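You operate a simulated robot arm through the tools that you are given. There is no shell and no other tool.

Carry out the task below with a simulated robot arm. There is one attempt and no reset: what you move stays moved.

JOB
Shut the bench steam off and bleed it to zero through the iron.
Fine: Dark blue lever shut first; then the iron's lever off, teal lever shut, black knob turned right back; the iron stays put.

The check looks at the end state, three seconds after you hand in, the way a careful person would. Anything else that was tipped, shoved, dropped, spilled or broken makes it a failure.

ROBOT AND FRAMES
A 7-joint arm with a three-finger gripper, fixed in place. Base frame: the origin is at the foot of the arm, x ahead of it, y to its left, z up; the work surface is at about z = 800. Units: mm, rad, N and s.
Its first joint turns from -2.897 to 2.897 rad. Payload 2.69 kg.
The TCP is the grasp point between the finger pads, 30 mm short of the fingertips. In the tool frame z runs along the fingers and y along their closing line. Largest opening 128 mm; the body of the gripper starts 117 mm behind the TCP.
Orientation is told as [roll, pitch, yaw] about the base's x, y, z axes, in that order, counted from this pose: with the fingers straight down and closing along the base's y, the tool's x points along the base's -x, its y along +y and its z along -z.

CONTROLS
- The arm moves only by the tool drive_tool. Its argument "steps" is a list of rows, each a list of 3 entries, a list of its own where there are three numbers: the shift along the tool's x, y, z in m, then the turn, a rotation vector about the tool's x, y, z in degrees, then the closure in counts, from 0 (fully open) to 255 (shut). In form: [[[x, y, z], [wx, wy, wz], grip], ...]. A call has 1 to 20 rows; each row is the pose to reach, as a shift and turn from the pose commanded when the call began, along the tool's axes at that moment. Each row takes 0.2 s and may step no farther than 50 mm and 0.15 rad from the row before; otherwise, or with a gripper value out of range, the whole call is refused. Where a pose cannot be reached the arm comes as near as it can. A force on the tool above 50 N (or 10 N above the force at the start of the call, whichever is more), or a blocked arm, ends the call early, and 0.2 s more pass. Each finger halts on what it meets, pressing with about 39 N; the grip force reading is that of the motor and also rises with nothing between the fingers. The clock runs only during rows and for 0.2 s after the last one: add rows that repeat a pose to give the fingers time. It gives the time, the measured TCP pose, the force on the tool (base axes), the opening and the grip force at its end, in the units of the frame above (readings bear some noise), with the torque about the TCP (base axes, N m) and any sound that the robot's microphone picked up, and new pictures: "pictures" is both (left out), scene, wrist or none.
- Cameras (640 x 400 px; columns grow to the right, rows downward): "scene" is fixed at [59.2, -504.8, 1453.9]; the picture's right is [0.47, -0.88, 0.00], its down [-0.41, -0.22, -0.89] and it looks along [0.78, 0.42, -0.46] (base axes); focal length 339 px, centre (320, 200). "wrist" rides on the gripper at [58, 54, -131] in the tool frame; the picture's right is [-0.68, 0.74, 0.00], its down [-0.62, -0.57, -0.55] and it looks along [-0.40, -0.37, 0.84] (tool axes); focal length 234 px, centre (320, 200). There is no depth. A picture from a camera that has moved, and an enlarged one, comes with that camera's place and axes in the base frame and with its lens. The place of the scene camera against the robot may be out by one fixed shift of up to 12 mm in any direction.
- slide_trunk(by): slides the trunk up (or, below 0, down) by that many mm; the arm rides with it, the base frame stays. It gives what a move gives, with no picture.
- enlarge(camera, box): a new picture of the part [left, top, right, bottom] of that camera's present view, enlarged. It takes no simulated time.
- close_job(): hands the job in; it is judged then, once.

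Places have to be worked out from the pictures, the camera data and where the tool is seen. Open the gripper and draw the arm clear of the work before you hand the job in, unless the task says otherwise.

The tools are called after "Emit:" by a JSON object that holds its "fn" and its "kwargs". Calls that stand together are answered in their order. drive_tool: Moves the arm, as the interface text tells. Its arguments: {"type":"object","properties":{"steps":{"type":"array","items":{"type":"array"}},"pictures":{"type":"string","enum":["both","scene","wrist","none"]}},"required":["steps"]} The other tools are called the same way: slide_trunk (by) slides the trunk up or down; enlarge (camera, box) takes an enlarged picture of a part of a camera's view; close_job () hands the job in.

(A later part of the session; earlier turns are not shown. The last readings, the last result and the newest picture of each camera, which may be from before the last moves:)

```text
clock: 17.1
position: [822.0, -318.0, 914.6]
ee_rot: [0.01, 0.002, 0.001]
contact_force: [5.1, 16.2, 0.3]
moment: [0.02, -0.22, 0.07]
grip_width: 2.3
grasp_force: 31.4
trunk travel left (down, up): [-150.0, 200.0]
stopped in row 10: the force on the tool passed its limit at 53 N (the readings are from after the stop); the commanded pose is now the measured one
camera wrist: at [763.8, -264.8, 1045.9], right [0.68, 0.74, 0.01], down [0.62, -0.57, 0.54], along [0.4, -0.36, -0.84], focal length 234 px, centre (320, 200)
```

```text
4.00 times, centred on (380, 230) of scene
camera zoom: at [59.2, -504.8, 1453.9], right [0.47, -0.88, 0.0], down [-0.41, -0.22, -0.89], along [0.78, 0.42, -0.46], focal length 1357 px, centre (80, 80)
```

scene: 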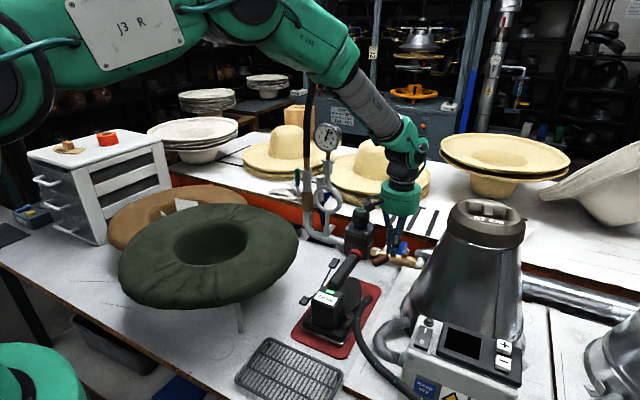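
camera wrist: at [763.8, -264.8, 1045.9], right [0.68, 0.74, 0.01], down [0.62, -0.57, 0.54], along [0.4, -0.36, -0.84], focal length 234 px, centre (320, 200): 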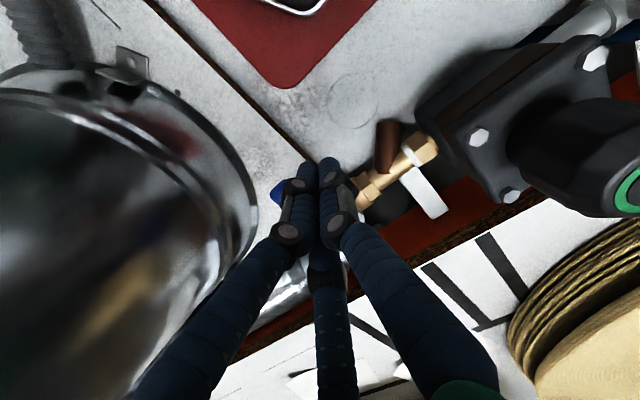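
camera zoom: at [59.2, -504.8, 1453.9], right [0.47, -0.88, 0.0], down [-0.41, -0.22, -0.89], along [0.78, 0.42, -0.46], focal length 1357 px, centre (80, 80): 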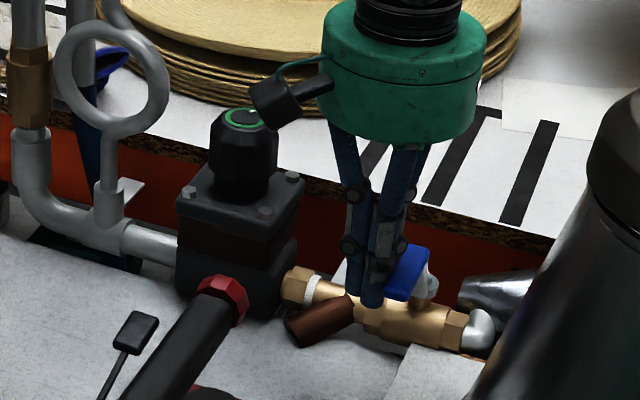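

The blue lever has come round to its stop, square across the pipe: supply shut. I back off, rise, and go above the iron to inspect its lever and the gauge.

Emit:
{"fn": "drive_tool", "kwargs": {"steps": [[[0, 0.012, 0], [0, 0, 0], 255], [[0, 0.012, -0.045], [0, 0, 0], 255], [[0, 0.012, -0.09], [0, 0, 0], 255], [[0.03, 0.035, -0.115], [0, 0, 0], 255], [[0.06, 0.06, -0.14], [0, 0, 0], 255], [[0.09, 0.085, -0.154], [0, 0, 0], 255], [[0.124, 0.114, -0.154], [0, 0, 0], 255], [[0.124, 0.114, -0.154], [0, 0, 0], 255]]}}

Emit:
{"fn": "enlarge", "kwargs": {"camera": "wrist", "box": [200, 0, 400, 170]}}

Emit:
{"fn": "enlarge", "kwargs": {"camera": "scene", "box": [300, 120, 440, 280]}}

```text
clock: 18.9
position: [697.7, -204.8, 1071.6]
ee_rot: [0.01, 0.0, 0.001]
contact_force: [0.2, 0.7, 0.0]
moment: [-0.05, -0.06, -0.01]
grip_width: 2.0
grasp_force: 31.2
trunk travel left (down, up): [-150.0, 200.0]
camera wrist: at [639.5, -153.0, 1203.0], right [0.68, 0.74, 0.01], down [0.62, -0.57, 0.54], along [0.4, -0.36, -0.84], focal length 234 px, centre (320, 200)
```

scene: 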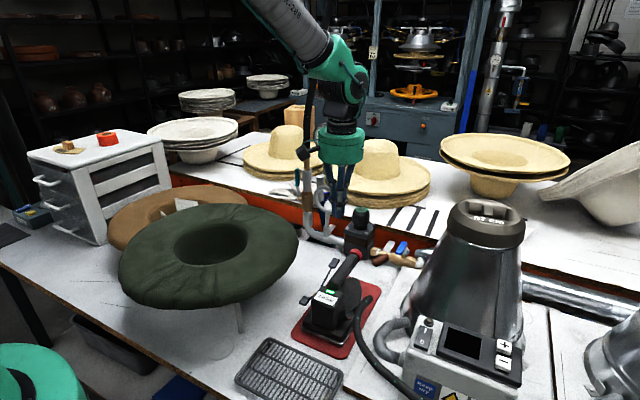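
wrist: 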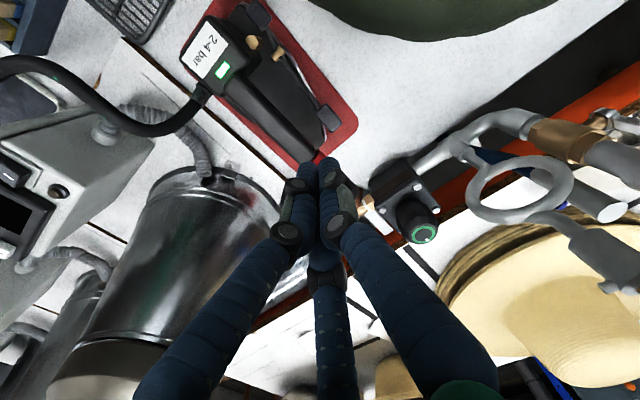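

```text
2.35 times, centred on (300, 85) of wrist
camera zoom: at [639.5, -153.0, 1203.0], right [0.68, 0.74, 0.01], down [0.62, -0.57, 0.54], along [0.4, -0.36, -0.84], focal length 551 px, centre (367, 471)
```

zoom: 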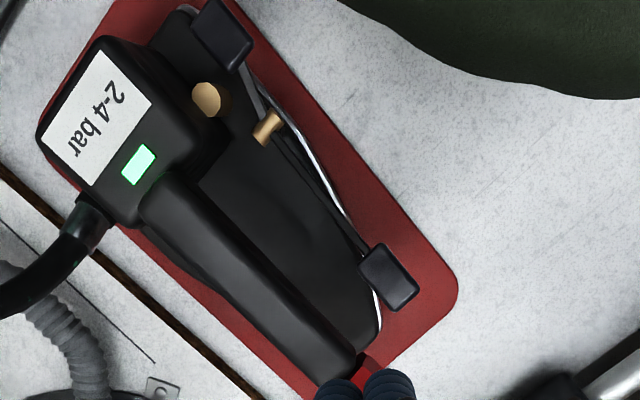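

```text
2.50 times, centred on (370, 200) of scene
camera zoom: at [59.2, -504.8, 1453.9], right [0.47, -0.88, 0.0], down [-0.41, -0.22, -0.89], along [0.78, 0.42, -0.46], focal length 848 px, centre (195, 200)
```

zoom: 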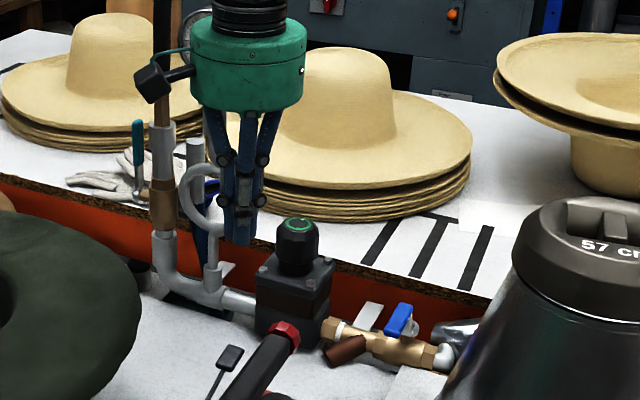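

The iron's rocker has a front paddle at about (701,−193,890), pivot near (609,−194,872) and rear paddle near (571,−184,870). I lower over the front paddle without touching, so I can see whether the gauge is falling.

Emit:
{"fn": "drive_tool", "kwargs": {"steps": [[[-0.002, 0.01, 0.04], [0, 0, 0], 255], [[-0.003, 0.016, 0.08], [0, 0, 0], 255], [[-0.003, 0.016, 0.115], [0, 0, 0], 255], [[-0.003, 0.016, 0.115], [0, 0, 0], 255]]}}

Emit:
{"fn": "enlarge", "kwargs": {"camera": "scene", "box": [300, 120, 360, 160]}}

Emit:
{"fn": "enlarge", "kwargs": {"camera": "scene", "box": [290, 240, 390, 330]}}

Emit:
{"fn": "enlarge", "kwargs": {"camera": "wrist", "box": [200, 0, 400, 200]}}

```text
clock: 19.9
position: [701.9, -188.7, 955.5]
ee_rot: [0.012, -0.001, 0.002]
contact_force: [0.0, 0.0, 0.9]
moment: [0.01, 0.04, 0.01]
grip_width: 2.2
grasp_force: 31.3
trunk travel left (down, up): [-150.0, 200.0]
camera wrist: at [643.4, -135.9, 1087.4], right [0.68, 0.74, 0.01], down [0.62, -0.57, 0.54], along [0.4, -0.36, -0.84], focal length 234 px, centre (320, 200)
```

scene: 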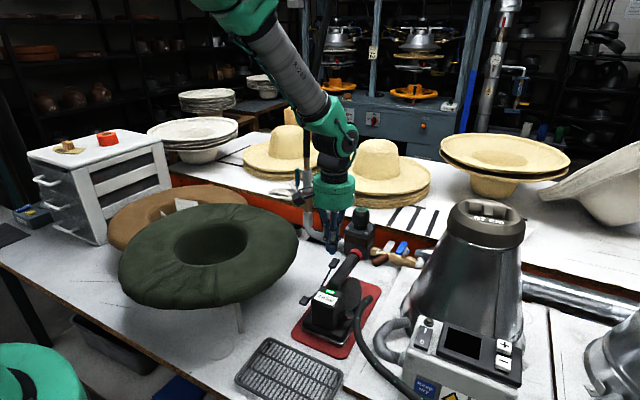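
wrist: 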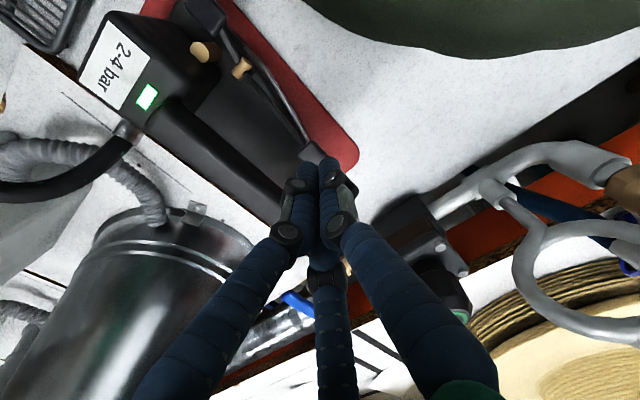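

```text
10.00 times, centred on (330, 140) of scene
camera zoom: at [59.2, -504.8, 1453.9], right [0.47, -0.88, 0.0], down [-0.41, -0.22, -0.89], along [0.78, 0.42, -0.46], focal length 3392 px, centre (220, 800)
```

zoom: 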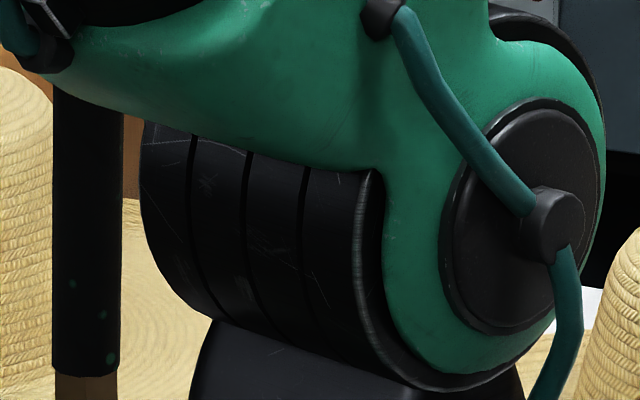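

```text
4.44 times, centred on (340, 285) of scene
camera zoom: at [59.2, -504.8, 1453.9], right [0.47, -0.88, 0.0], down [-0.41, -0.22, -0.89], along [0.78, 0.42, -0.46], focal length 1507 px, centre (231, -178)
```

zoom: 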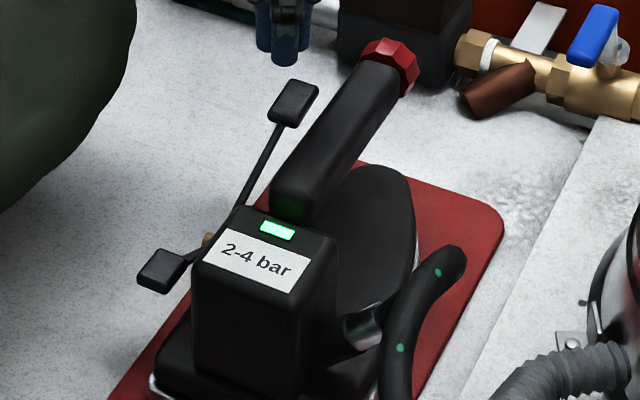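

```text
2.00 times, centred on (300, 100) of wrist
camera zoom: at [643.4, -135.9, 1087.4], right [0.68, 0.74, 0.01], down [0.62, -0.57, 0.54], along [0.4, -0.36, -0.84], focal length 468 px, centre (360, 400)
```

zoom: 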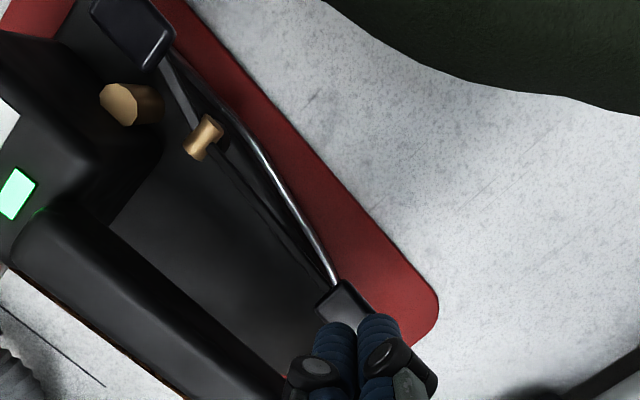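

The gauge is hidden behind the wrist here. I lift and move over to y≈−340 so the scene camera can read it before I decide which way the iron's lever should go.

Emit:
{"fn": "drive_tool", "kwargs": {"steps": [[[0, 0, -0.045], [0, 0, 0], 255], [[0, 0, -0.09], [0, 0, 0], 255], [[0, -0.035, -0.12], [0, 0, 0], 255], [[0, -0.075, -0.14], [0, 0, 0], 255], [[0, -0.12, -0.14], [0, 0, 0], 255], [[0, -0.155, -0.14], [0, 0, 0], 255], [[0, -0.155, -0.14], [0, 0, 0], 255]]}}

Emit:
{"fn": "enlarge", "kwargs": {"camera": "scene", "box": [300, 120, 360, 160]}}

```text
clock: 21.5
position: [699.1, -346.1, 1092.6]
ee_rot: [0.013, 0.001, 0.001]
contact_force: [0.4, -0.3, -0.7]
moment: [0.03, -0.01, -0.02]
grip_width: 1.8
grasp_force: 31.3
trunk travel left (down, up): [-150.0, 200.0]
camera wrist: at [640.3, -293.8, 1223.5], right [0.68, 0.74, 0.01], down [0.62, -0.57, 0.54], along [0.4, -0.36, -0.84], focal length 234 px, centre (320, 200)
```

scene: 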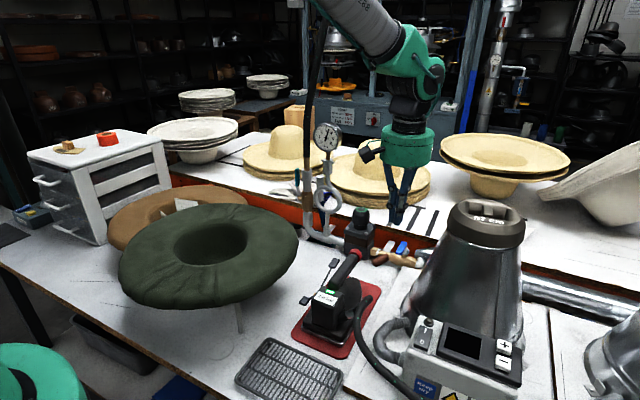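
wrist: 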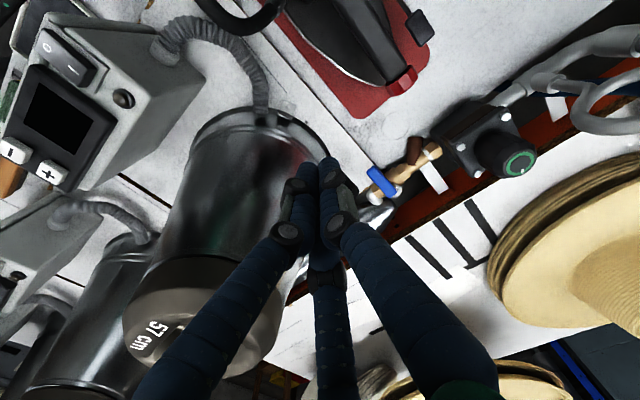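

```text
10.00 times, centred on (330, 140) of scene
camera zoom: at [59.2, -504.8, 1453.9], right [0.47, -0.88, 0.0], down [-0.41, -0.22, -0.89], along [0.78, 0.42, -0.46], focal length 3392 px, centre (220, 800)
```

zoom: 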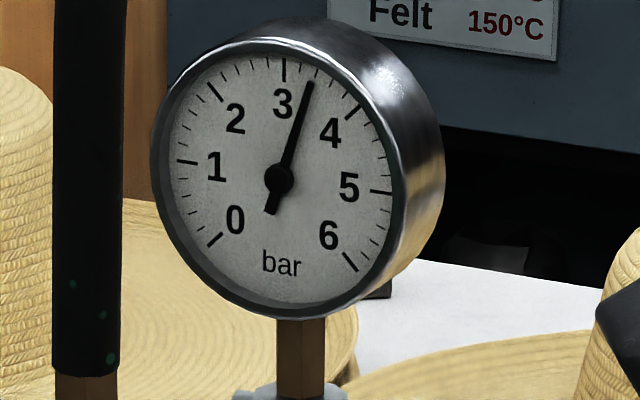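

The gauge holds at about 3.35 bar, so the inlet is shut and the iron's lever is currently off (no flow). I return above the front paddle and press it down gently to bleed.

Emit:
{"fn": "drive_tool", "kwargs": {"steps": [[[-0.001, 0.045, 0], [0, 0, 0], 255], [[-0.002, 0.09, 0], [0, 0, 0], 255], [[-0.003, 0.13, 0.02], [0, 0, 0], 255], [[-0.003, 0.156, 0.055], [0, 0, 0], 255], [[-0.003, 0.156, 0.1], [0, 0, 0], 255], [[-0.003, 0.156, 0.14], [0, 0, 0], 255], [[-0.003, 0.156, 0.155], [0, 0, 0], 255], [[-0.003, 0.156, 0.155], [0, 0, 0], 255]]}}

Emit:
{"fn": "enlarge", "kwargs": {"camera": "scene", "box": [290, 210, 390, 310]}}

Emit:
{"fn": "enlarge", "kwargs": {"camera": "wrist", "box": [220, 60, 400, 200]}}

```text
clock: 23.3
position: [706.5, -187.4, 941.8]
ee_rot: [0.011, 0.002, 0.003]
contact_force: [-0.4, 0.1, 1.1]
moment: [0.02, 0.03, 0.01]
grip_width: 2.2
grasp_force: 31.1
trunk travel left (down, up): [-150.0, 200.0]
camera wrist: at [647.3, -135.2, 1072.1], right [0.68, 0.74, 0.01], down [0.62, -0.57, 0.54], along [0.4, -0.36, -0.84], focal length 234 px, centre (320, 200)
```

scene: 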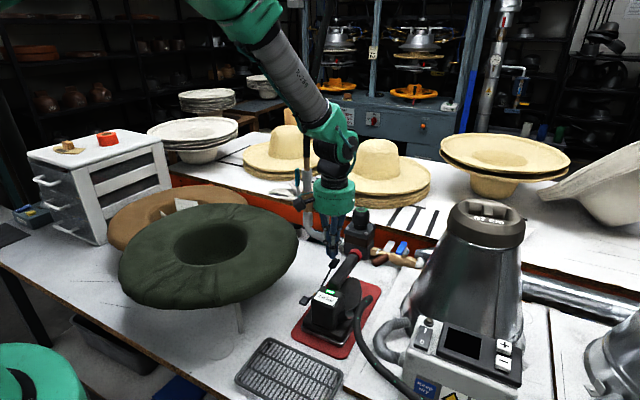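
wrist: 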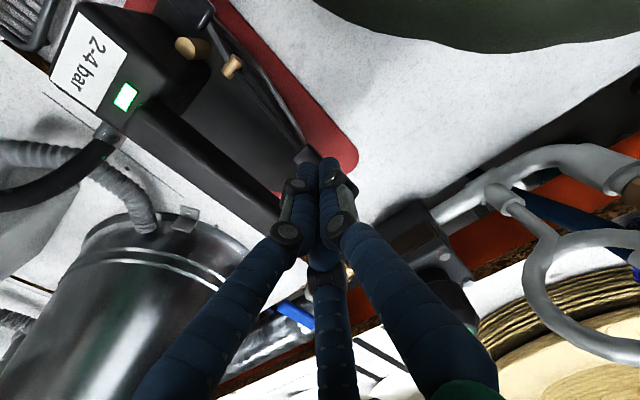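

```text
4.00 times, centred on (340, 260) of scene
camera zoom: at [59.2, -504.8, 1453.9], right [0.47, -0.88, 0.0], down [-0.41, -0.22, -0.89], along [0.78, 0.42, -0.46], focal length 1357 px, centre (240, -40)
```

zoom: 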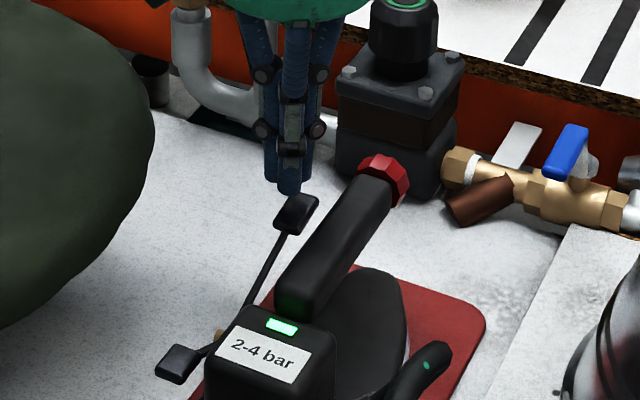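

```text
2.86 times, centred on (310, 130) of wrist
camera zoom: at [647.3, -135.2, 1072.1], right [0.68, 0.74, 0.01], down [0.62, -0.57, 0.54], along [0.4, -0.36, -0.84], focal length 669 px, centre (349, 400)
```

zoom: 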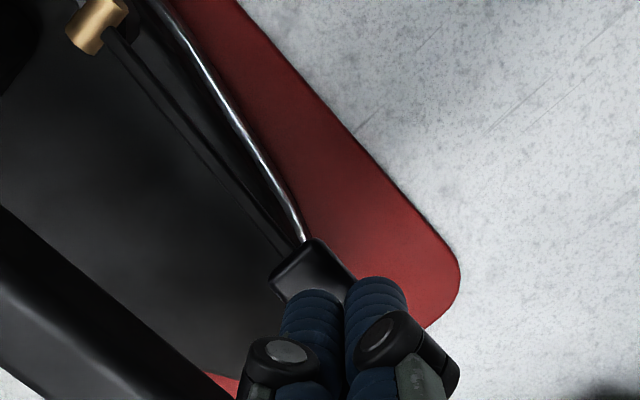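

The tip is just above the front paddle (paddle near (707,−194,893)). I shift 5 mm to −y and press slowly down.

Emit:
{"fn": "drive_tool", "kwargs": {"steps": [[[0, -0.005, 0.008], [0, 0, 0], 255], [[0, -0.005, 0.014], [0, 0, 0], 255], [[0, -0.005, 0.019], [0, 0, 0], 255], [[0, -0.005, 0.024], [0, 0, 0], 255], [[0, -0.005, 0.029], [0, 0, 0], 255]], "pictures": "scene"}}

Emit:
{"fn": "enlarge", "kwargs": {"camera": "scene", "box": [290, 210, 390, 310]}}

```text
clock: 24.5
position: [705.9, -193.9, 910.0]
ee_rot: [0.011, 0.0, 0.002]
contact_force: [-0.4, 0.6, -0.5]
moment: [-0.01, 0.01, 0.01]
grip_width: 1.9
grasp_force: 30.9
trunk travel left (down, up): [-150.0, 200.0]
```

scene: 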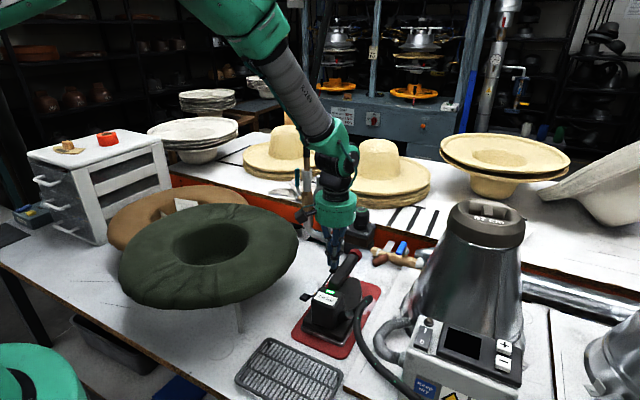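

```text
4.00 times, centred on (340, 260) of scene
camera zoom: at [59.2, -504.8, 1453.9], right [0.47, -0.88, 0.0], down [-0.41, -0.22, -0.89], along [0.78, 0.42, -0.46], focal length 1357 px, centre (240, -40)
```

zoom: 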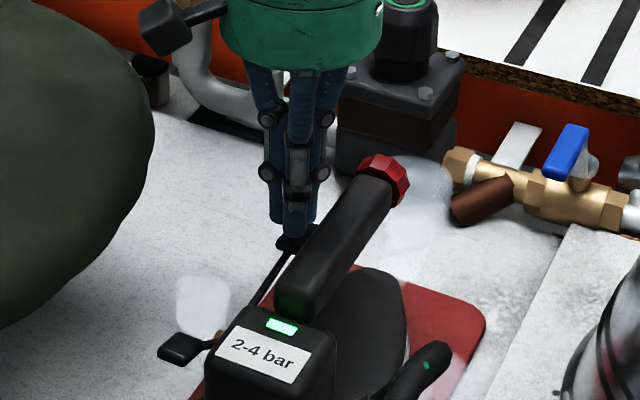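

Steam puffs show the iron's valve is open and bleeding. I press a little more to open it fully and hold while it bleeds.

Emit:
{"fn": "drive_tool", "kwargs": {"steps": [[[0, 0, 0.005], [0, 0, 0], 255], [[0, 0, 0.01], [0, 0, 0], 255], [[0, 0, 0.015], [0, 0, 0], 255], [[0, 0, 0.015], [0, 0, 0], 255], [[0, 0, 0.015], [0, 0, 0], 255], [[0, 0, 0.015], [0, 0, 0], 255]]}}

Emit:
{"fn": "enlarge", "kwargs": {"camera": "scene", "box": [290, 210, 390, 310]}}

Emit:
{"fn": "enlarge", "kwargs": {"camera": "wrist", "box": [200, 0, 400, 200]}}

```text
clock: 25.9
position: [703.8, -194.1, 898.0]
ee_rot: [0.009, -0.002, 0.004]
contact_force: [0.5, -3.2, 15.6]
moment: [-0.31, 0.16, 0.04]
grip_width: 2.2
grasp_force: 31.9
trunk travel left (down, up): [-150.0, 200.0]
camera wrist: at [644.7, -141.0, 1029.3], right [0.68, 0.74, 0.01], down [0.62, -0.57, 0.54], along [0.41, -0.36, -0.84], focal length 234 px, centre (320, 200)
```

scene: 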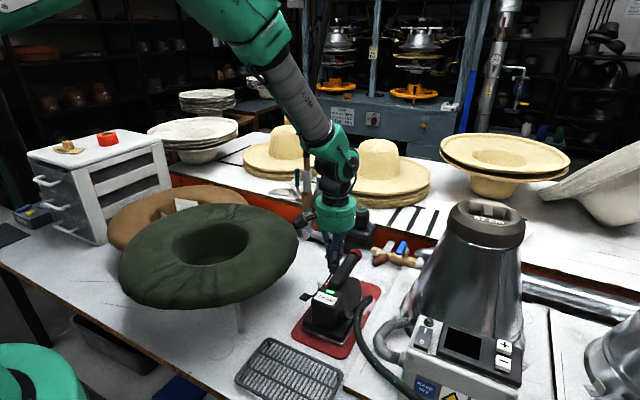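
wrist: 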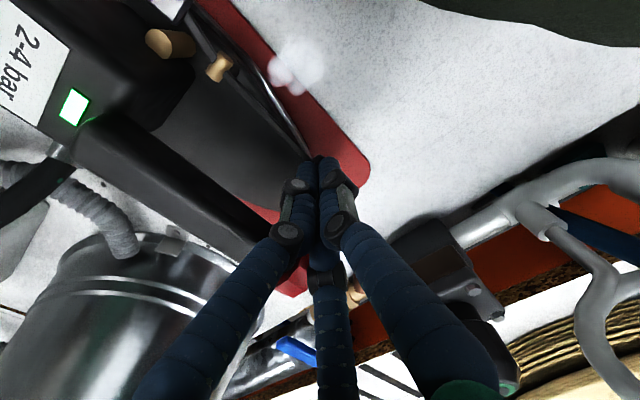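

```text
4.00 times, centred on (340, 260) of scene
camera zoom: at [59.2, -504.8, 1453.9], right [0.47, -0.88, 0.0], down [-0.41, -0.22, -0.89], along [0.78, 0.42, -0.46], focal length 1357 px, centre (240, -40)
```

zoom: 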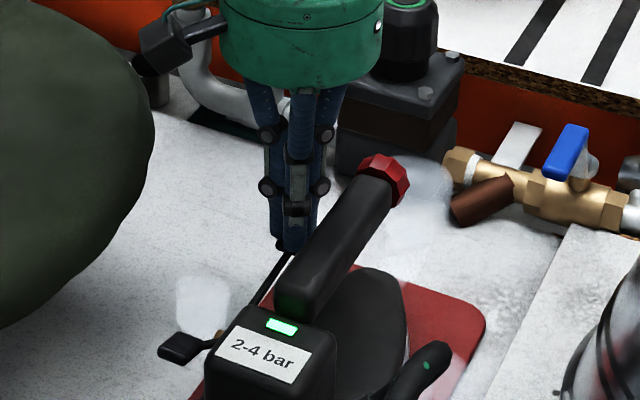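

```text
2.00 times, centred on (300, 100) of wrist
camera zoom: at [644.7, -141.0, 1029.3], right [0.68, 0.74, 0.01], down [0.62, -0.57, 0.54], along [0.41, -0.36, -0.84], focal length 468 px, centre (360, 400)
```

zoom: 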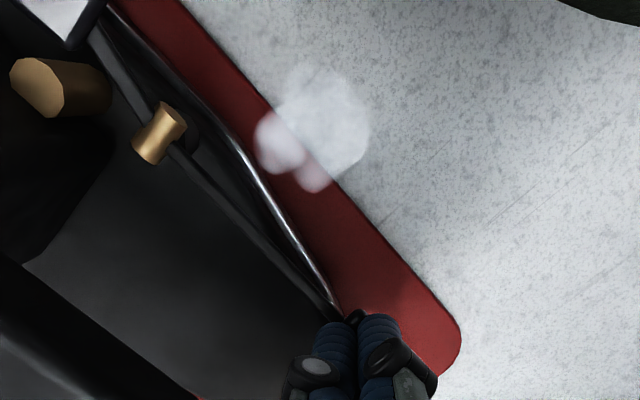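

The lever is at its on stop (15 N). I lift straight off to see whether it stays on by itself, and move aside to read the gauge.

Emit:
{"fn": "drive_tool", "kwargs": {"steps": [[[0, 0, -0.04], [0, 0, 0], 255], [[0, 0, -0.085], [0, 0, 0], 255], [[0, -0.02, -0.125], [0, 0, 0], 255], [[0, -0.06, -0.15], [0, 0, 0], 255], [[0, -0.1, -0.175], [0, 0, 0], 255], [[0, -0.145, -0.185], [0, 0, 0], 255], [[0, -0.155, -0.185], [0, 0, 0], 255]]}}

Emit:
{"fn": "enlarge", "kwargs": {"camera": "scene", "box": [300, 120, 360, 160]}}

Emit:
{"fn": "enlarge", "kwargs": {"camera": "scene", "box": [290, 240, 390, 340]}}

```text
clock: 27.5
position: [702.9, -349.6, 1077.2]
ee_rot: [0.013, 0.003, 0.001]
contact_force: [0.1, 0.0, 0.0]
moment: [0.02, -0.01, 0.02]
grip_width: 2.0
grasp_force: 32.0
trunk travel left (down, up): [-150.0, 200.0]
camera wrist: at [645.1, -298.3, 1208.8], right [0.68, 0.74, 0.01], down [0.62, -0.57, 0.54], along [0.4, -0.36, -0.84], focal length 234 px, centre (320, 200)
```

scene: 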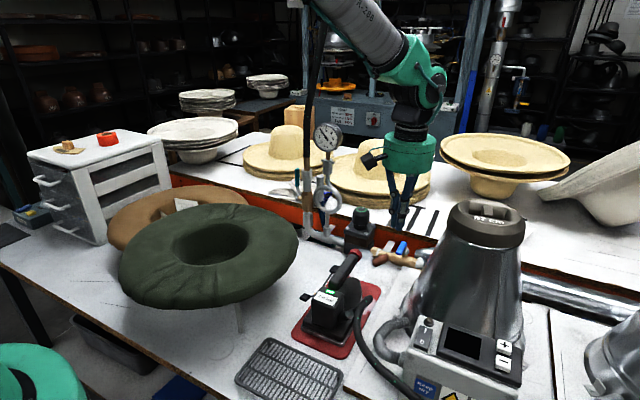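
wrist: 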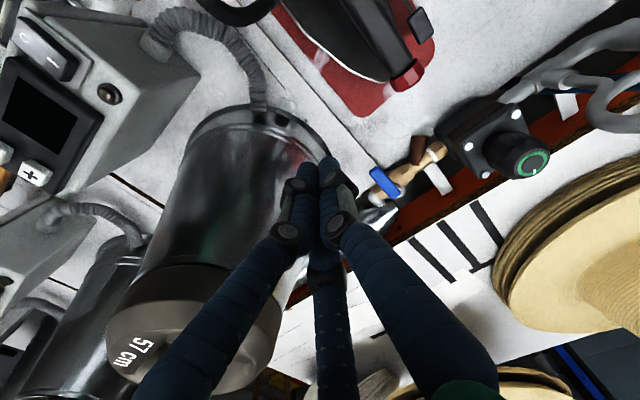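

```text
10.00 times, centred on (330, 140) of scene
camera zoom: at [59.2, -504.8, 1453.9], right [0.47, -0.88, 0.0], down [-0.41, -0.22, -0.89], along [0.78, 0.42, -0.46], focal length 3392 px, centre (220, 800)
```

zoom: 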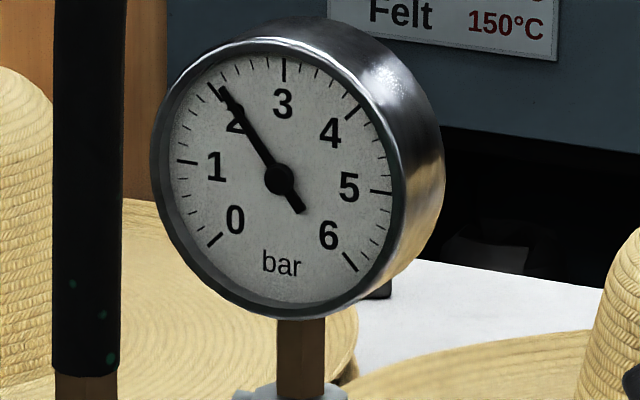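

```text
4.00 times, centred on (340, 290) of scene
camera zoom: at [59.2, -504.8, 1453.9], right [0.47, -0.88, 0.0], down [-0.41, -0.22, -0.89], along [0.78, 0.42, -0.46], focal length 1357 px, centre (240, -160)
```

zoom: 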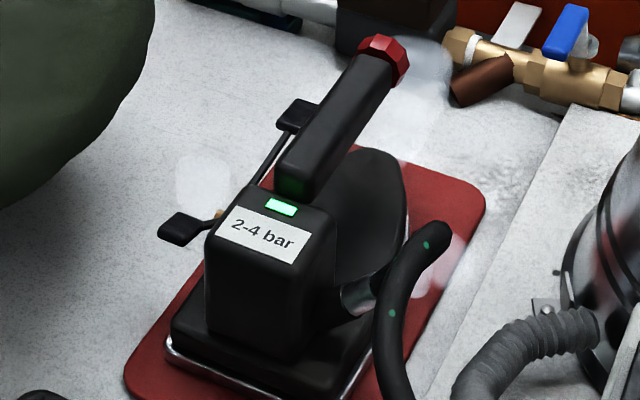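

The gauge has fallen to ~1.95 bar and the lever stays on by itself, confirming the blue valve is the supply. I wait for it to bleed.

Emit:
{"fn": "drive_tool", "kwargs": {"steps": [[[0, 0, 0], [0, 0, 0], 255], [[0, 0, 0], [0, 0, 0], 255], [[0, 0, 0], [0, 0, 0], 255], [[0, 0, 0], [0, 0, 0], 255], [[0, 0, 0], [0, 0, 0], 255], [[0, 0, 0], [0, 0, 0], 255], [[0, 0, 0], [0, 0, 0], 255], [[0, 0, 0], [0, 0, 0], 255], [[0, 0, 0], [0, 0, 0], 255], [[0, 0, 0], [0, 0, 0], 255], [[0, 0, 0], [0, 0, 0], 255], [[0, 0, 0], [0, 0, 0], 255], [[0, 0, 0], [0, 0, 0], 255], [[0, 0, 0], [0, 0, 0], 255], [[0, 0, 0], [0, 0, 0], 255], [[0, 0, 0], [0, 0, 0], 255], [[0, 0, 0], [0, 0, 0], 255], [[0, 0, 0], [0, 0, 0], 255], [[0, 0, 0], [0, 0, 0], 255], [[0, 0, 0], [0, 0, 0], 255]], "pictures": "none"}}

Emit:
{"fn": "enlarge", "kwargs": {"camera": "scene", "box": [300, 120, 360, 160]}}

```text
clock: 31.7
position: [704.1, -349.3, 1077.1]
ee_rot: [0.011, 0.0, 0.001]
contact_force: [0.2, 0.6, -1.0]
moment: [0.02, 0.01, 0.01]
grip_width: 2.0
grasp_force: 31.5
trunk travel left (down, up): [-150.0, 200.0]
```

```text
10.00 times, centred on (330, 140) of scene
camera zoom: at [59.2, -504.8, 1453.9], right [0.47, -0.88, 0.0], down [-0.41, -0.22, -0.89], along [0.78, 0.42, -0.46], focal length 3392 px, centre (220, 800)
```

zoom: 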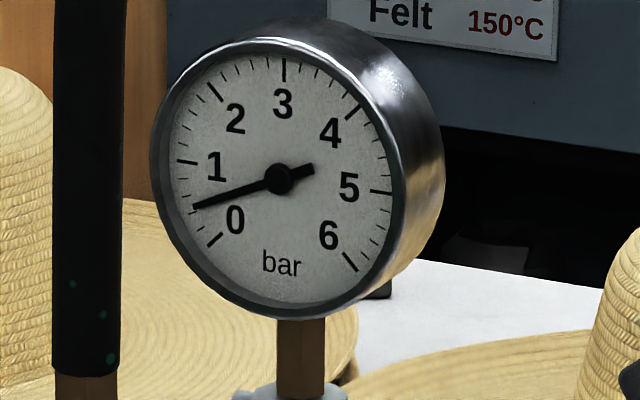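

Down to ~0.4 bar. I keep waiting.

Emit:
{"fn": "drive_tool", "kwargs": {"steps": [[[0, 0, 0], [0, 0, 0], 255], [[0, 0, 0], [0, 0, 0], 255], [[0, 0, 0], [0, 0, 0], 255], [[0, 0, 0], [0, 0, 0], 255], [[0, 0, 0], [0, 0, 0], 255], [[0, 0, 0], [0, 0, 0], 255], [[0, 0, 0], [0, 0, 0], 255], [[0, 0, 0], [0, 0, 0], 255], [[0, 0, 0], [0, 0, 0], 255], [[0, 0, 0], [0, 0, 0], 255], [[0, 0, 0], [0, 0, 0], 255], [[0, 0, 0], [0, 0, 0], 255], [[0, 0, 0], [0, 0, 0], 255], [[0, 0, 0], [0, 0, 0], 255], [[0, 0, 0], [0, 0, 0], 255], [[0, 0, 0], [0, 0, 0], 255], [[0, 0, 0], [0, 0, 0], 255], [[0, 0, 0], [0, 0, 0], 255], [[0, 0, 0], [0, 0, 0], 255], [[0, 0, 0], [0, 0, 0], 255]], "pictures": "none"}}

Emit:
{"fn": "enlarge", "kwargs": {"camera": "scene", "box": [300, 120, 360, 160]}}

Emit:
{"fn": "drive_tool", "kwargs": {"steps": [[[0, 0, 0], [0, 0, 0], 255], [[0, 0, 0], [0, 0, 0], 255], [[0, 0, 0], [0, 0, 0], 255], [[0, 0, 0], [0, 0, 0], 255], [[0, 0, 0], [0, 0, 0], 255], [[0, 0, 0], [0, 0, 0], 255], [[0, 0, 0], [0, 0, 0], 255], [[0, 0, 0], [0, 0, 0], 255], [[0, 0, 0], [0, 0, 0], 255], [[0, 0, 0], [0, 0, 0], 255], [[0, 0, 0], [0, 0, 0], 255], [[0, 0, 0], [0, 0, 0], 255], [[0, 0, 0], [0, 0, 0], 255], [[0, 0, 0], [0, 0, 0], 255], [[0, 0, 0], [0, 0, 0], 255], [[0, 0, 0], [0, 0, 0], 255], [[0, 0, 0], [0, 0, 0], 255], [[0, 0, 0], [0, 0, 0], 255], [[0, 0, 0], [0, 0, 0], 255], [[0, 0, 0], [0, 0, 0], 255]], "pictures": "none"}}

Emit:
{"fn": "enlarge", "kwargs": {"camera": "scene", "box": [300, 120, 360, 160]}}

Emit:
{"fn": "enlarge", "kwargs": {"camera": "scene", "box": [290, 240, 390, 340]}}

```text
clock: 35.9
position: [703.3, -350.8, 1077.7]
ee_rot: [0.011, -0.001, 0.001]
contact_force: [0.4, -0.1, -0.5]
moment: [0.0, 0.03, 0.05]
grip_width: 2.1
grasp_force: 31.6
trunk travel left (down, up): [-150.0, 200.0]
```

```text
10.00 times, centred on (330, 140) of scene
camera zoom: at [59.2, -504.8, 1453.9], right [0.47, -0.88, 0.0], down [-0.41, -0.22, -0.89], along [0.78, 0.42, -0.46], focal length 3392 px, centre (220, 800)
```

zoom: 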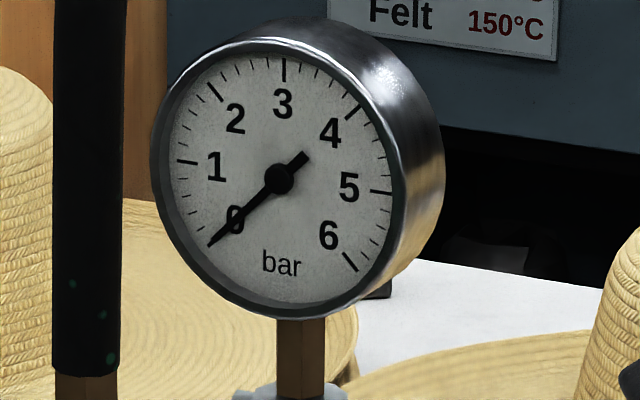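

```text
clock: 40.1
position: [703.2, -349.9, 1077.3]
ee_rot: [0.01, 0.0, 0.002]
contact_force: [0.0, 0.1, -0.3]
moment: [0.0, 0.0, 0.03]
grip_width: 2.3
grasp_force: 31.5
trunk travel left (down, up): [-150.0, 200.0]
```

```text
10.00 times, centred on (330, 140) of scene
camera zoom: at [59.2, -504.8, 1453.9], right [0.47, -0.88, 0.0], down [-0.41, -0.22, -0.89], along [0.78, 0.42, -0.46], focal length 3392 px, centre (220, 800)
```

zoom: 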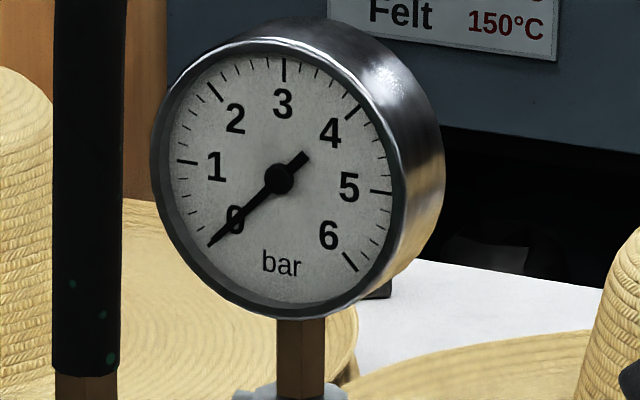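

```text
4.00 times, centred on (340, 290) of scene
camera zoom: at [59.2, -504.8, 1453.9], right [0.47, -0.88, 0.0], down [-0.41, -0.22, -0.89], along [0.78, 0.42, -0.46], focal length 1357 px, centre (240, -160)
```

zoom: 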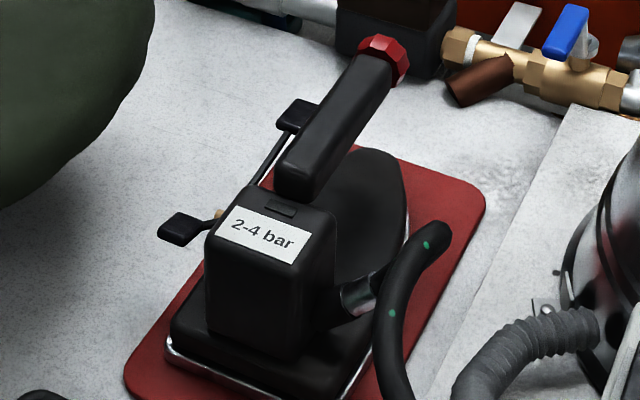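

The gauge sits on zero, the steam has stopped and the iron's lamp is out. Now the iron's lever goes off: I move over the rear paddle (about (574,−183,880)) staying high to look first.

Emit:
{"fn": "drive_tool", "kwargs": {"steps": [[[0.025, 0.03, 0], [0, 0, 0], 255], [[0.05, 0.065, 0], [0, 0, 0], 255], [[0.075, 0.1, 0.01], [0, 0, 0], 255], [[0.1, 0.135, 0.025], [0, 0, 0], 255], [[0.128, 0.163, 0.047], [0, 0, 0], 255], [[0.128, 0.163, 0.047], [0, 0, 0], 255]]}}

Emit:
{"fn": "enlarge", "kwargs": {"camera": "wrist", "box": [220, 20, 420, 200]}}

Emit:
{"fn": "enlarge", "kwargs": {"camera": "scene", "box": [250, 200, 370, 320]}}

```text
clock: 41.5
position: [573.8, -186.5, 1032.5]
ee_rot: [0.012, -0.001, 0.002]
contact_force: [-0.9, 1.3, 1.1]
moment: [-0.04, -0.03, 0.03]
grip_width: 2.2
grasp_force: 31.8
trunk travel left (down, up): [-150.0, 200.0]
camera wrist: at [514.8, -133.9, 1163.8], right [0.68, 0.74, 0.01], down [0.62, -0.57, 0.54], along [0.4, -0.36, -0.84], focal length 234 px, centre (320, 200)
```

scene: 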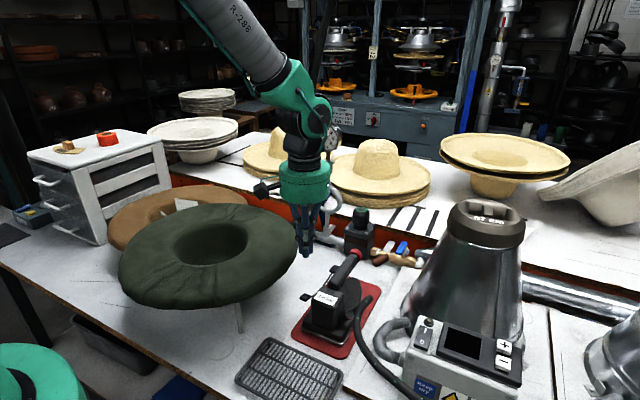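
wrist: 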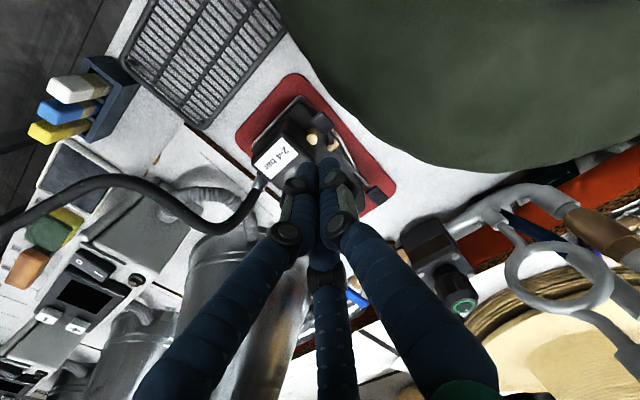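

```text
2.22 times, centred on (320, 110) of wrist
camera zoom: at [514.8, -133.9, 1163.8], right [0.68, 0.74, 0.01], down [0.62, -0.57, 0.54], along [0.4, -0.36, -0.84], focal length 520 px, centre (320, 400)
```

zoom: 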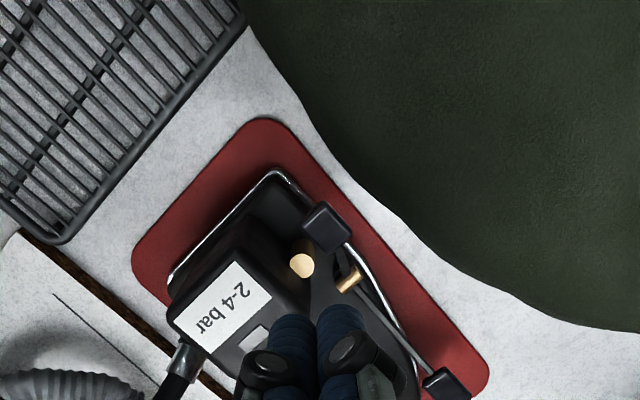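

```text
3.33 times, centred on (310, 260) of scene
camera zoom: at [59.2, -504.8, 1453.9], right [0.47, -0.88, 0.0], down [-0.41, -0.22, -0.89], along [0.78, 0.42, -0.46], focal length 1131 px, centre (353, 0)
```

zoom: 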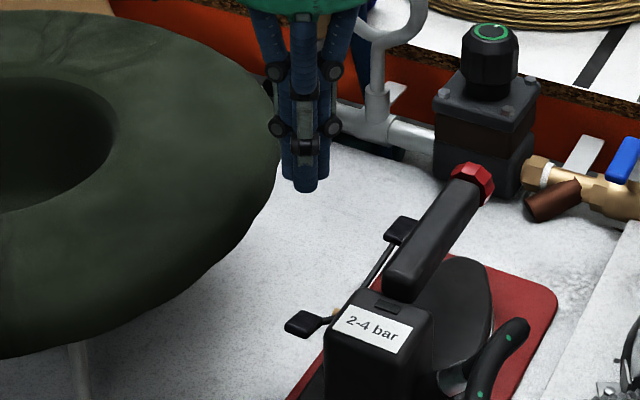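

Rear paddle works out near (574,−182,~877), with the hat edge at y≈−147 and the iron's body face at y≈−205, so the closed fingers just fit at y≈−187. I descend to just above the paddle and check clearances.

Emit:
{"fn": "drive_tool", "kwargs": {"steps": [[[0.002, -0.001, 0.04], [0, 0, 0], 255], [[0.002, -0.001, 0.075], [0, 0, 0], 255], [[0.002, -0.001, 0.1], [0, 0, 0], 255], [[0.002, -0.001, 0.112], [0, 0, 0], 255], [[0.002, -0.001, 0.112], [0, 0, 0], 255]]}}

Emit:
{"fn": "enlarge", "kwargs": {"camera": "wrist", "box": [220, 60, 420, 240]}}

Emit:
{"fn": "enlarge", "kwargs": {"camera": "scene", "box": [260, 230, 360, 330]}}

```text
clock: 42.7
position: [572.8, -185.2, 923.4]
ee_rot: [0.011, 0.0, 0.001]
contact_force: [-1.1, -0.8, -0.1]
moment: [-0.02, 0.01, 0.01]
grip_width: 2.1
grasp_force: 31.1
trunk travel left (down, up): [-150.0, 200.0]
camera wrist: at [514.1, -133.0, 1053.9], right [0.68, 0.74, 0.01], down [0.62, -0.57, 0.54], along [0.4, -0.36, -0.84], focal length 234 px, centre (320, 200)
```

scene: 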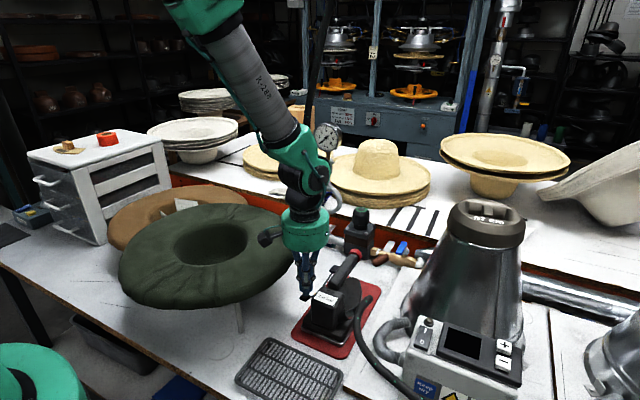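
wrist: 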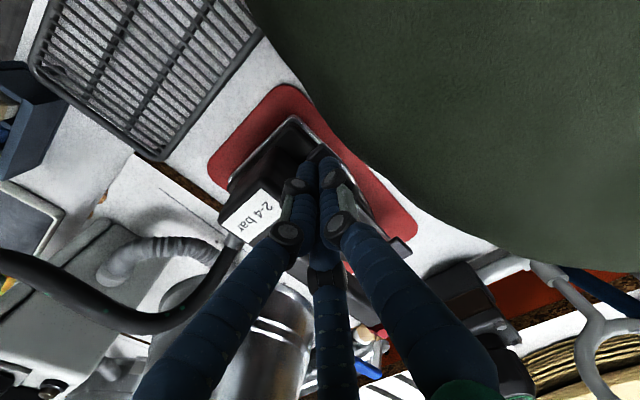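

```text
2.22 times, centred on (320, 150) of wrist
camera zoom: at [514.1, -133.0, 1053.9], right [0.68, 0.74, 0.01], down [0.62, -0.57, 0.54], along [0.4, -0.36, -0.84], focal length 520 px, centre (320, 311)
```

zoom: 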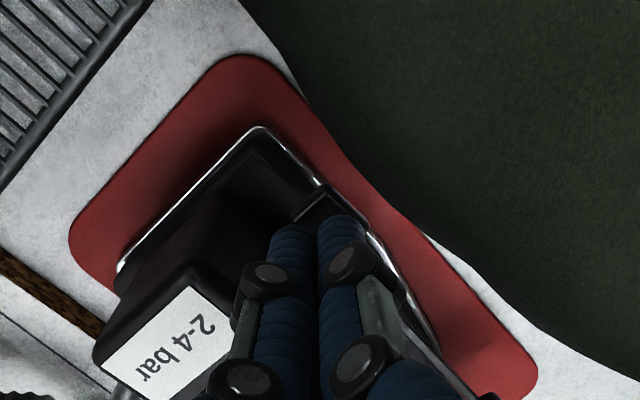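

```text
4.00 times, centred on (310, 280) of scene
camera zoom: at [59.2, -504.8, 1453.9], right [0.47, -0.88, 0.0], down [-0.41, -0.22, -0.89], along [0.78, 0.42, -0.46], focal length 1357 px, centre (360, -120)
```

zoom: 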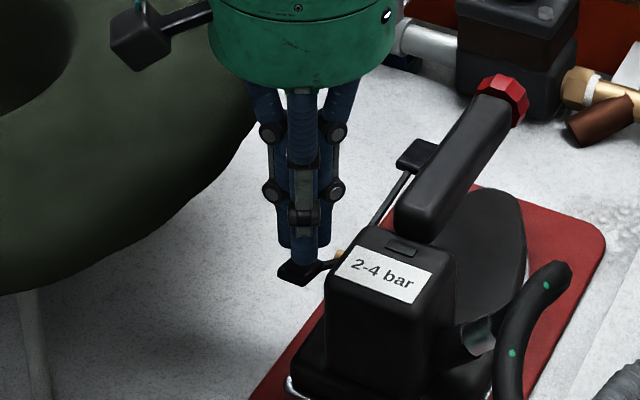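

The tip is right over the rear paddle and clear of hat and body. I press down in small steps.

Emit:
{"fn": "drive_tool", "kwargs": {"steps": [[[0, 0, 0.004], [0, 0, 0], 255], [[0, 0, 0.008], [0, 0, 0], 255], [[0, 0, 0.012], [0, 0, 0], 255], [[0, 0, 0.016], [0, 0, 0], 255], [[0, 0, 0.02], [0, 0, 0], 255], [[0, 0, 0.023], [0, 0, 0], 255]]}}

Emit:
{"fn": "enlarge", "kwargs": {"camera": "scene", "box": [260, 230, 360, 330]}}

```text
clock: 44.1
position: [573.7, -185.0, 899.5]
ee_rot: [0.011, 0.001, 0.002]
contact_force: [0.4, 0.1, 0.2]
moment: [0.0, 0.0, -0.02]
grip_width: 2.3
grasp_force: 30.8
trunk travel left (down, up): [-150.0, 200.0]
camera wrist: at [515.1, -133.9, 1030.4], right [0.68, 0.74, 0.01], down [0.62, -0.57, 0.54], along [0.4, -0.36, -0.84], focal length 234 px, centre (320, 200)
```

scene: 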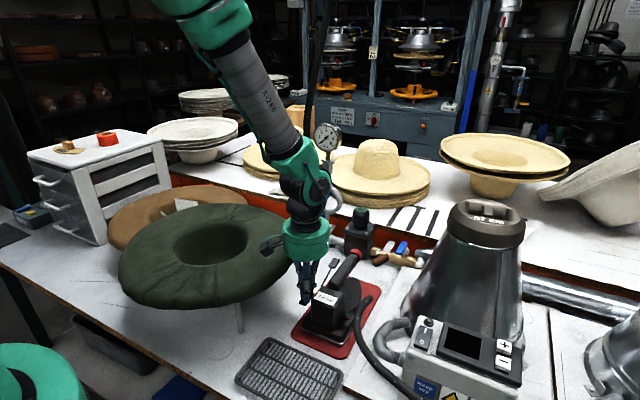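
wrist: 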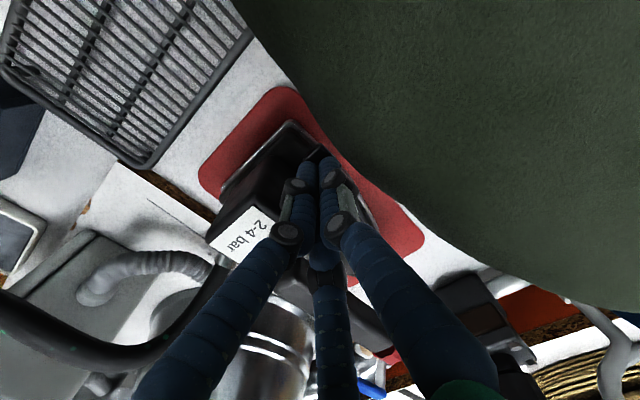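

```text
4.00 times, centred on (310, 280) of scene
camera zoom: at [59.2, -504.8, 1453.9], right [0.47, -0.88, 0.0], down [-0.41, -0.22, -0.89], along [0.78, 0.42, -0.46], focal length 1357 px, centre (360, -120)
```

zoom: 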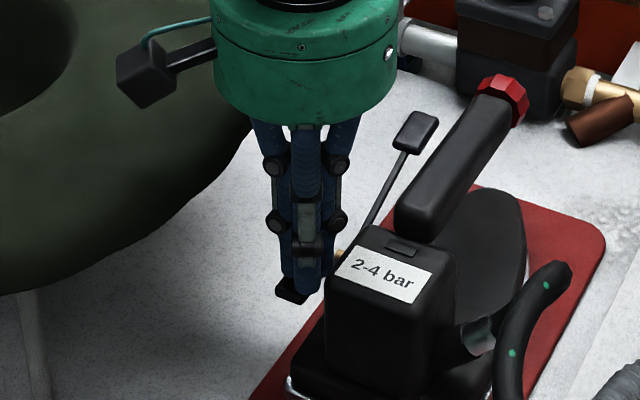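

The front paddle is back up to its original (off) place. I press a few mm more to feel the off stop.

Emit:
{"fn": "drive_tool", "kwargs": {"steps": [[[0, 0, 0.003], [0, 0, 0], 255], [[0, 0, 0.006], [0, 0, 0], 255], [[0, 0, 0.006], [0, 0, 0], 255]], "pictures": "none"}}

Emit:
{"fn": "enlarge", "kwargs": {"camera": "scene", "box": [260, 230, 360, 330]}}

```text
clock: 44.9
position: [573.5, -187.1, 896.3]
ee_rot: [0.011, -0.001, 0.002]
contact_force: [-8.6, 9.5, 32.8]
moment: [0.33, 0.19, 0.04]
grip_width: 6.0
grasp_force: 31.3
trunk travel left (down, up): [-150.0, 200.0]
```

```text
4.00 times, centred on (310, 280) of scene
camera zoom: at [59.2, -504.8, 1453.9], right [0.47, -0.88, 0.0], down [-0.41, -0.22, -0.89], along [0.78, 0.42, -0.46], focal length 1357 px, centre (360, -120)
```

zoom: 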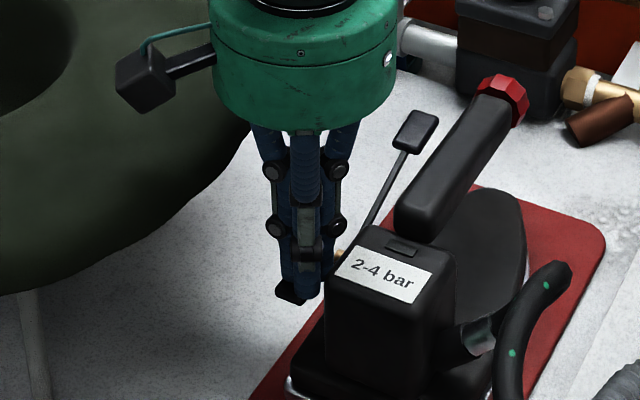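

The lever is firmly on its off stop and the iron hasn't moved. I lift straight up and go to look at the teal lever.

Emit:
{"fn": "drive_tool", "kwargs": {"steps": [[[0, 0, -0.04], [0, 0, 0], 255], [[0, 0, -0.085], [0, 0, 0], 255], [[0, 0, -0.13], [0, 0, 0], 255], [[0, 0, -0.175], [0, 0, 0], 255], [[-0.03, 0.02, -0.2], [0, 0, 0], 255], [[-0.065, 0.045, -0.215], [0, 0, 0], 255], [[-0.1, 0.07, -0.222], [0, 0, 0], 255], [[-0.135, 0.095, -0.222], [0, 0, 0], 255], [[-0.17, 0.12, -0.222], [0, 0, 0], 255], [[-0.2, 0.145, -0.222], [0, 0, 0], 255], [[-0.227, 0.167, -0.222], [0, 0, 0], 255], [[-0.227, 0.167, -0.222], [0, 0, 0], 255]]}}

Emit:
{"fn": "enlarge", "kwargs": {"camera": "wrist", "box": [340, 40, 580, 240]}}

Emit:
{"fn": "enlarge", "kwargs": {"camera": "scene", "box": [250, 110, 390, 250]}}

```text
clock: 47.5
position: [798.9, -20.7, 1114.5]
ee_rot: [0.01, 0.003, 0.003]
contact_force: [0.4, -0.3, -0.3]
moment: [-0.02, 0.02, 0.03]
grip_width: 2.1
grasp_force: 31.4
trunk travel left (down, up): [-150.0, 200.0]
camera wrist: at [740.2, 31.3, 1245.8], right [0.68, 0.74, 0.01], down [0.62, -0.57, 0.54], along [0.4, -0.36, -0.84], focal length 234 px, centre (320, 200)
```

scene: 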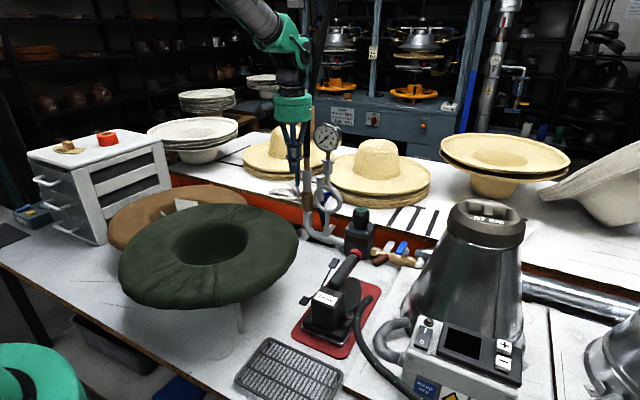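
wrist: 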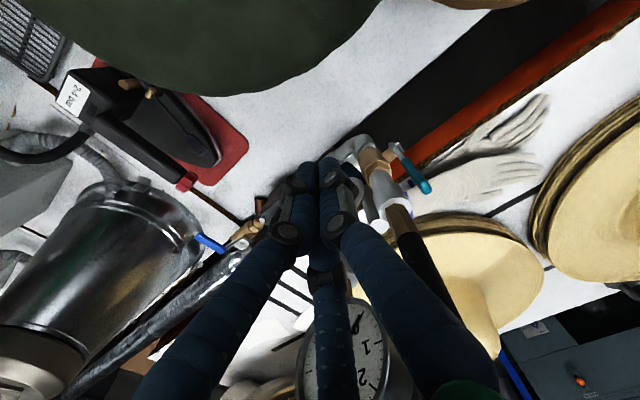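

```text
2.00 times, centred on (460, 140) of wrist
camera zoom: at [740.2, 31.3, 1245.8], right [0.68, 0.74, 0.01], down [0.62, -0.57, 0.54], along [0.4, -0.36, -0.84], focal length 468 px, centre (40, 320)
```

zoom: 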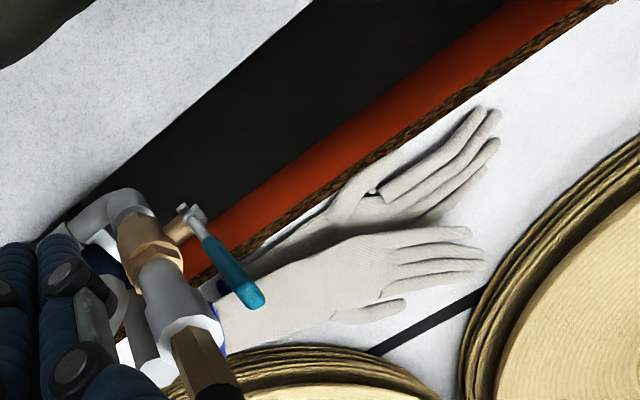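

```text
2.86 times, centred on (320, 180) of scene
camera zoom: at [59.2, -504.8, 1453.9], right [0.47, -0.88, 0.0], down [-0.41, -0.22, -0.89], along [0.78, 0.42, -0.46], focal length 969 px, centre (320, 257)
```

zoom: 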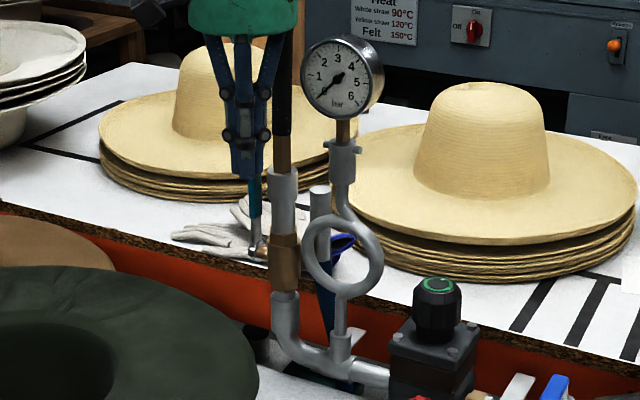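

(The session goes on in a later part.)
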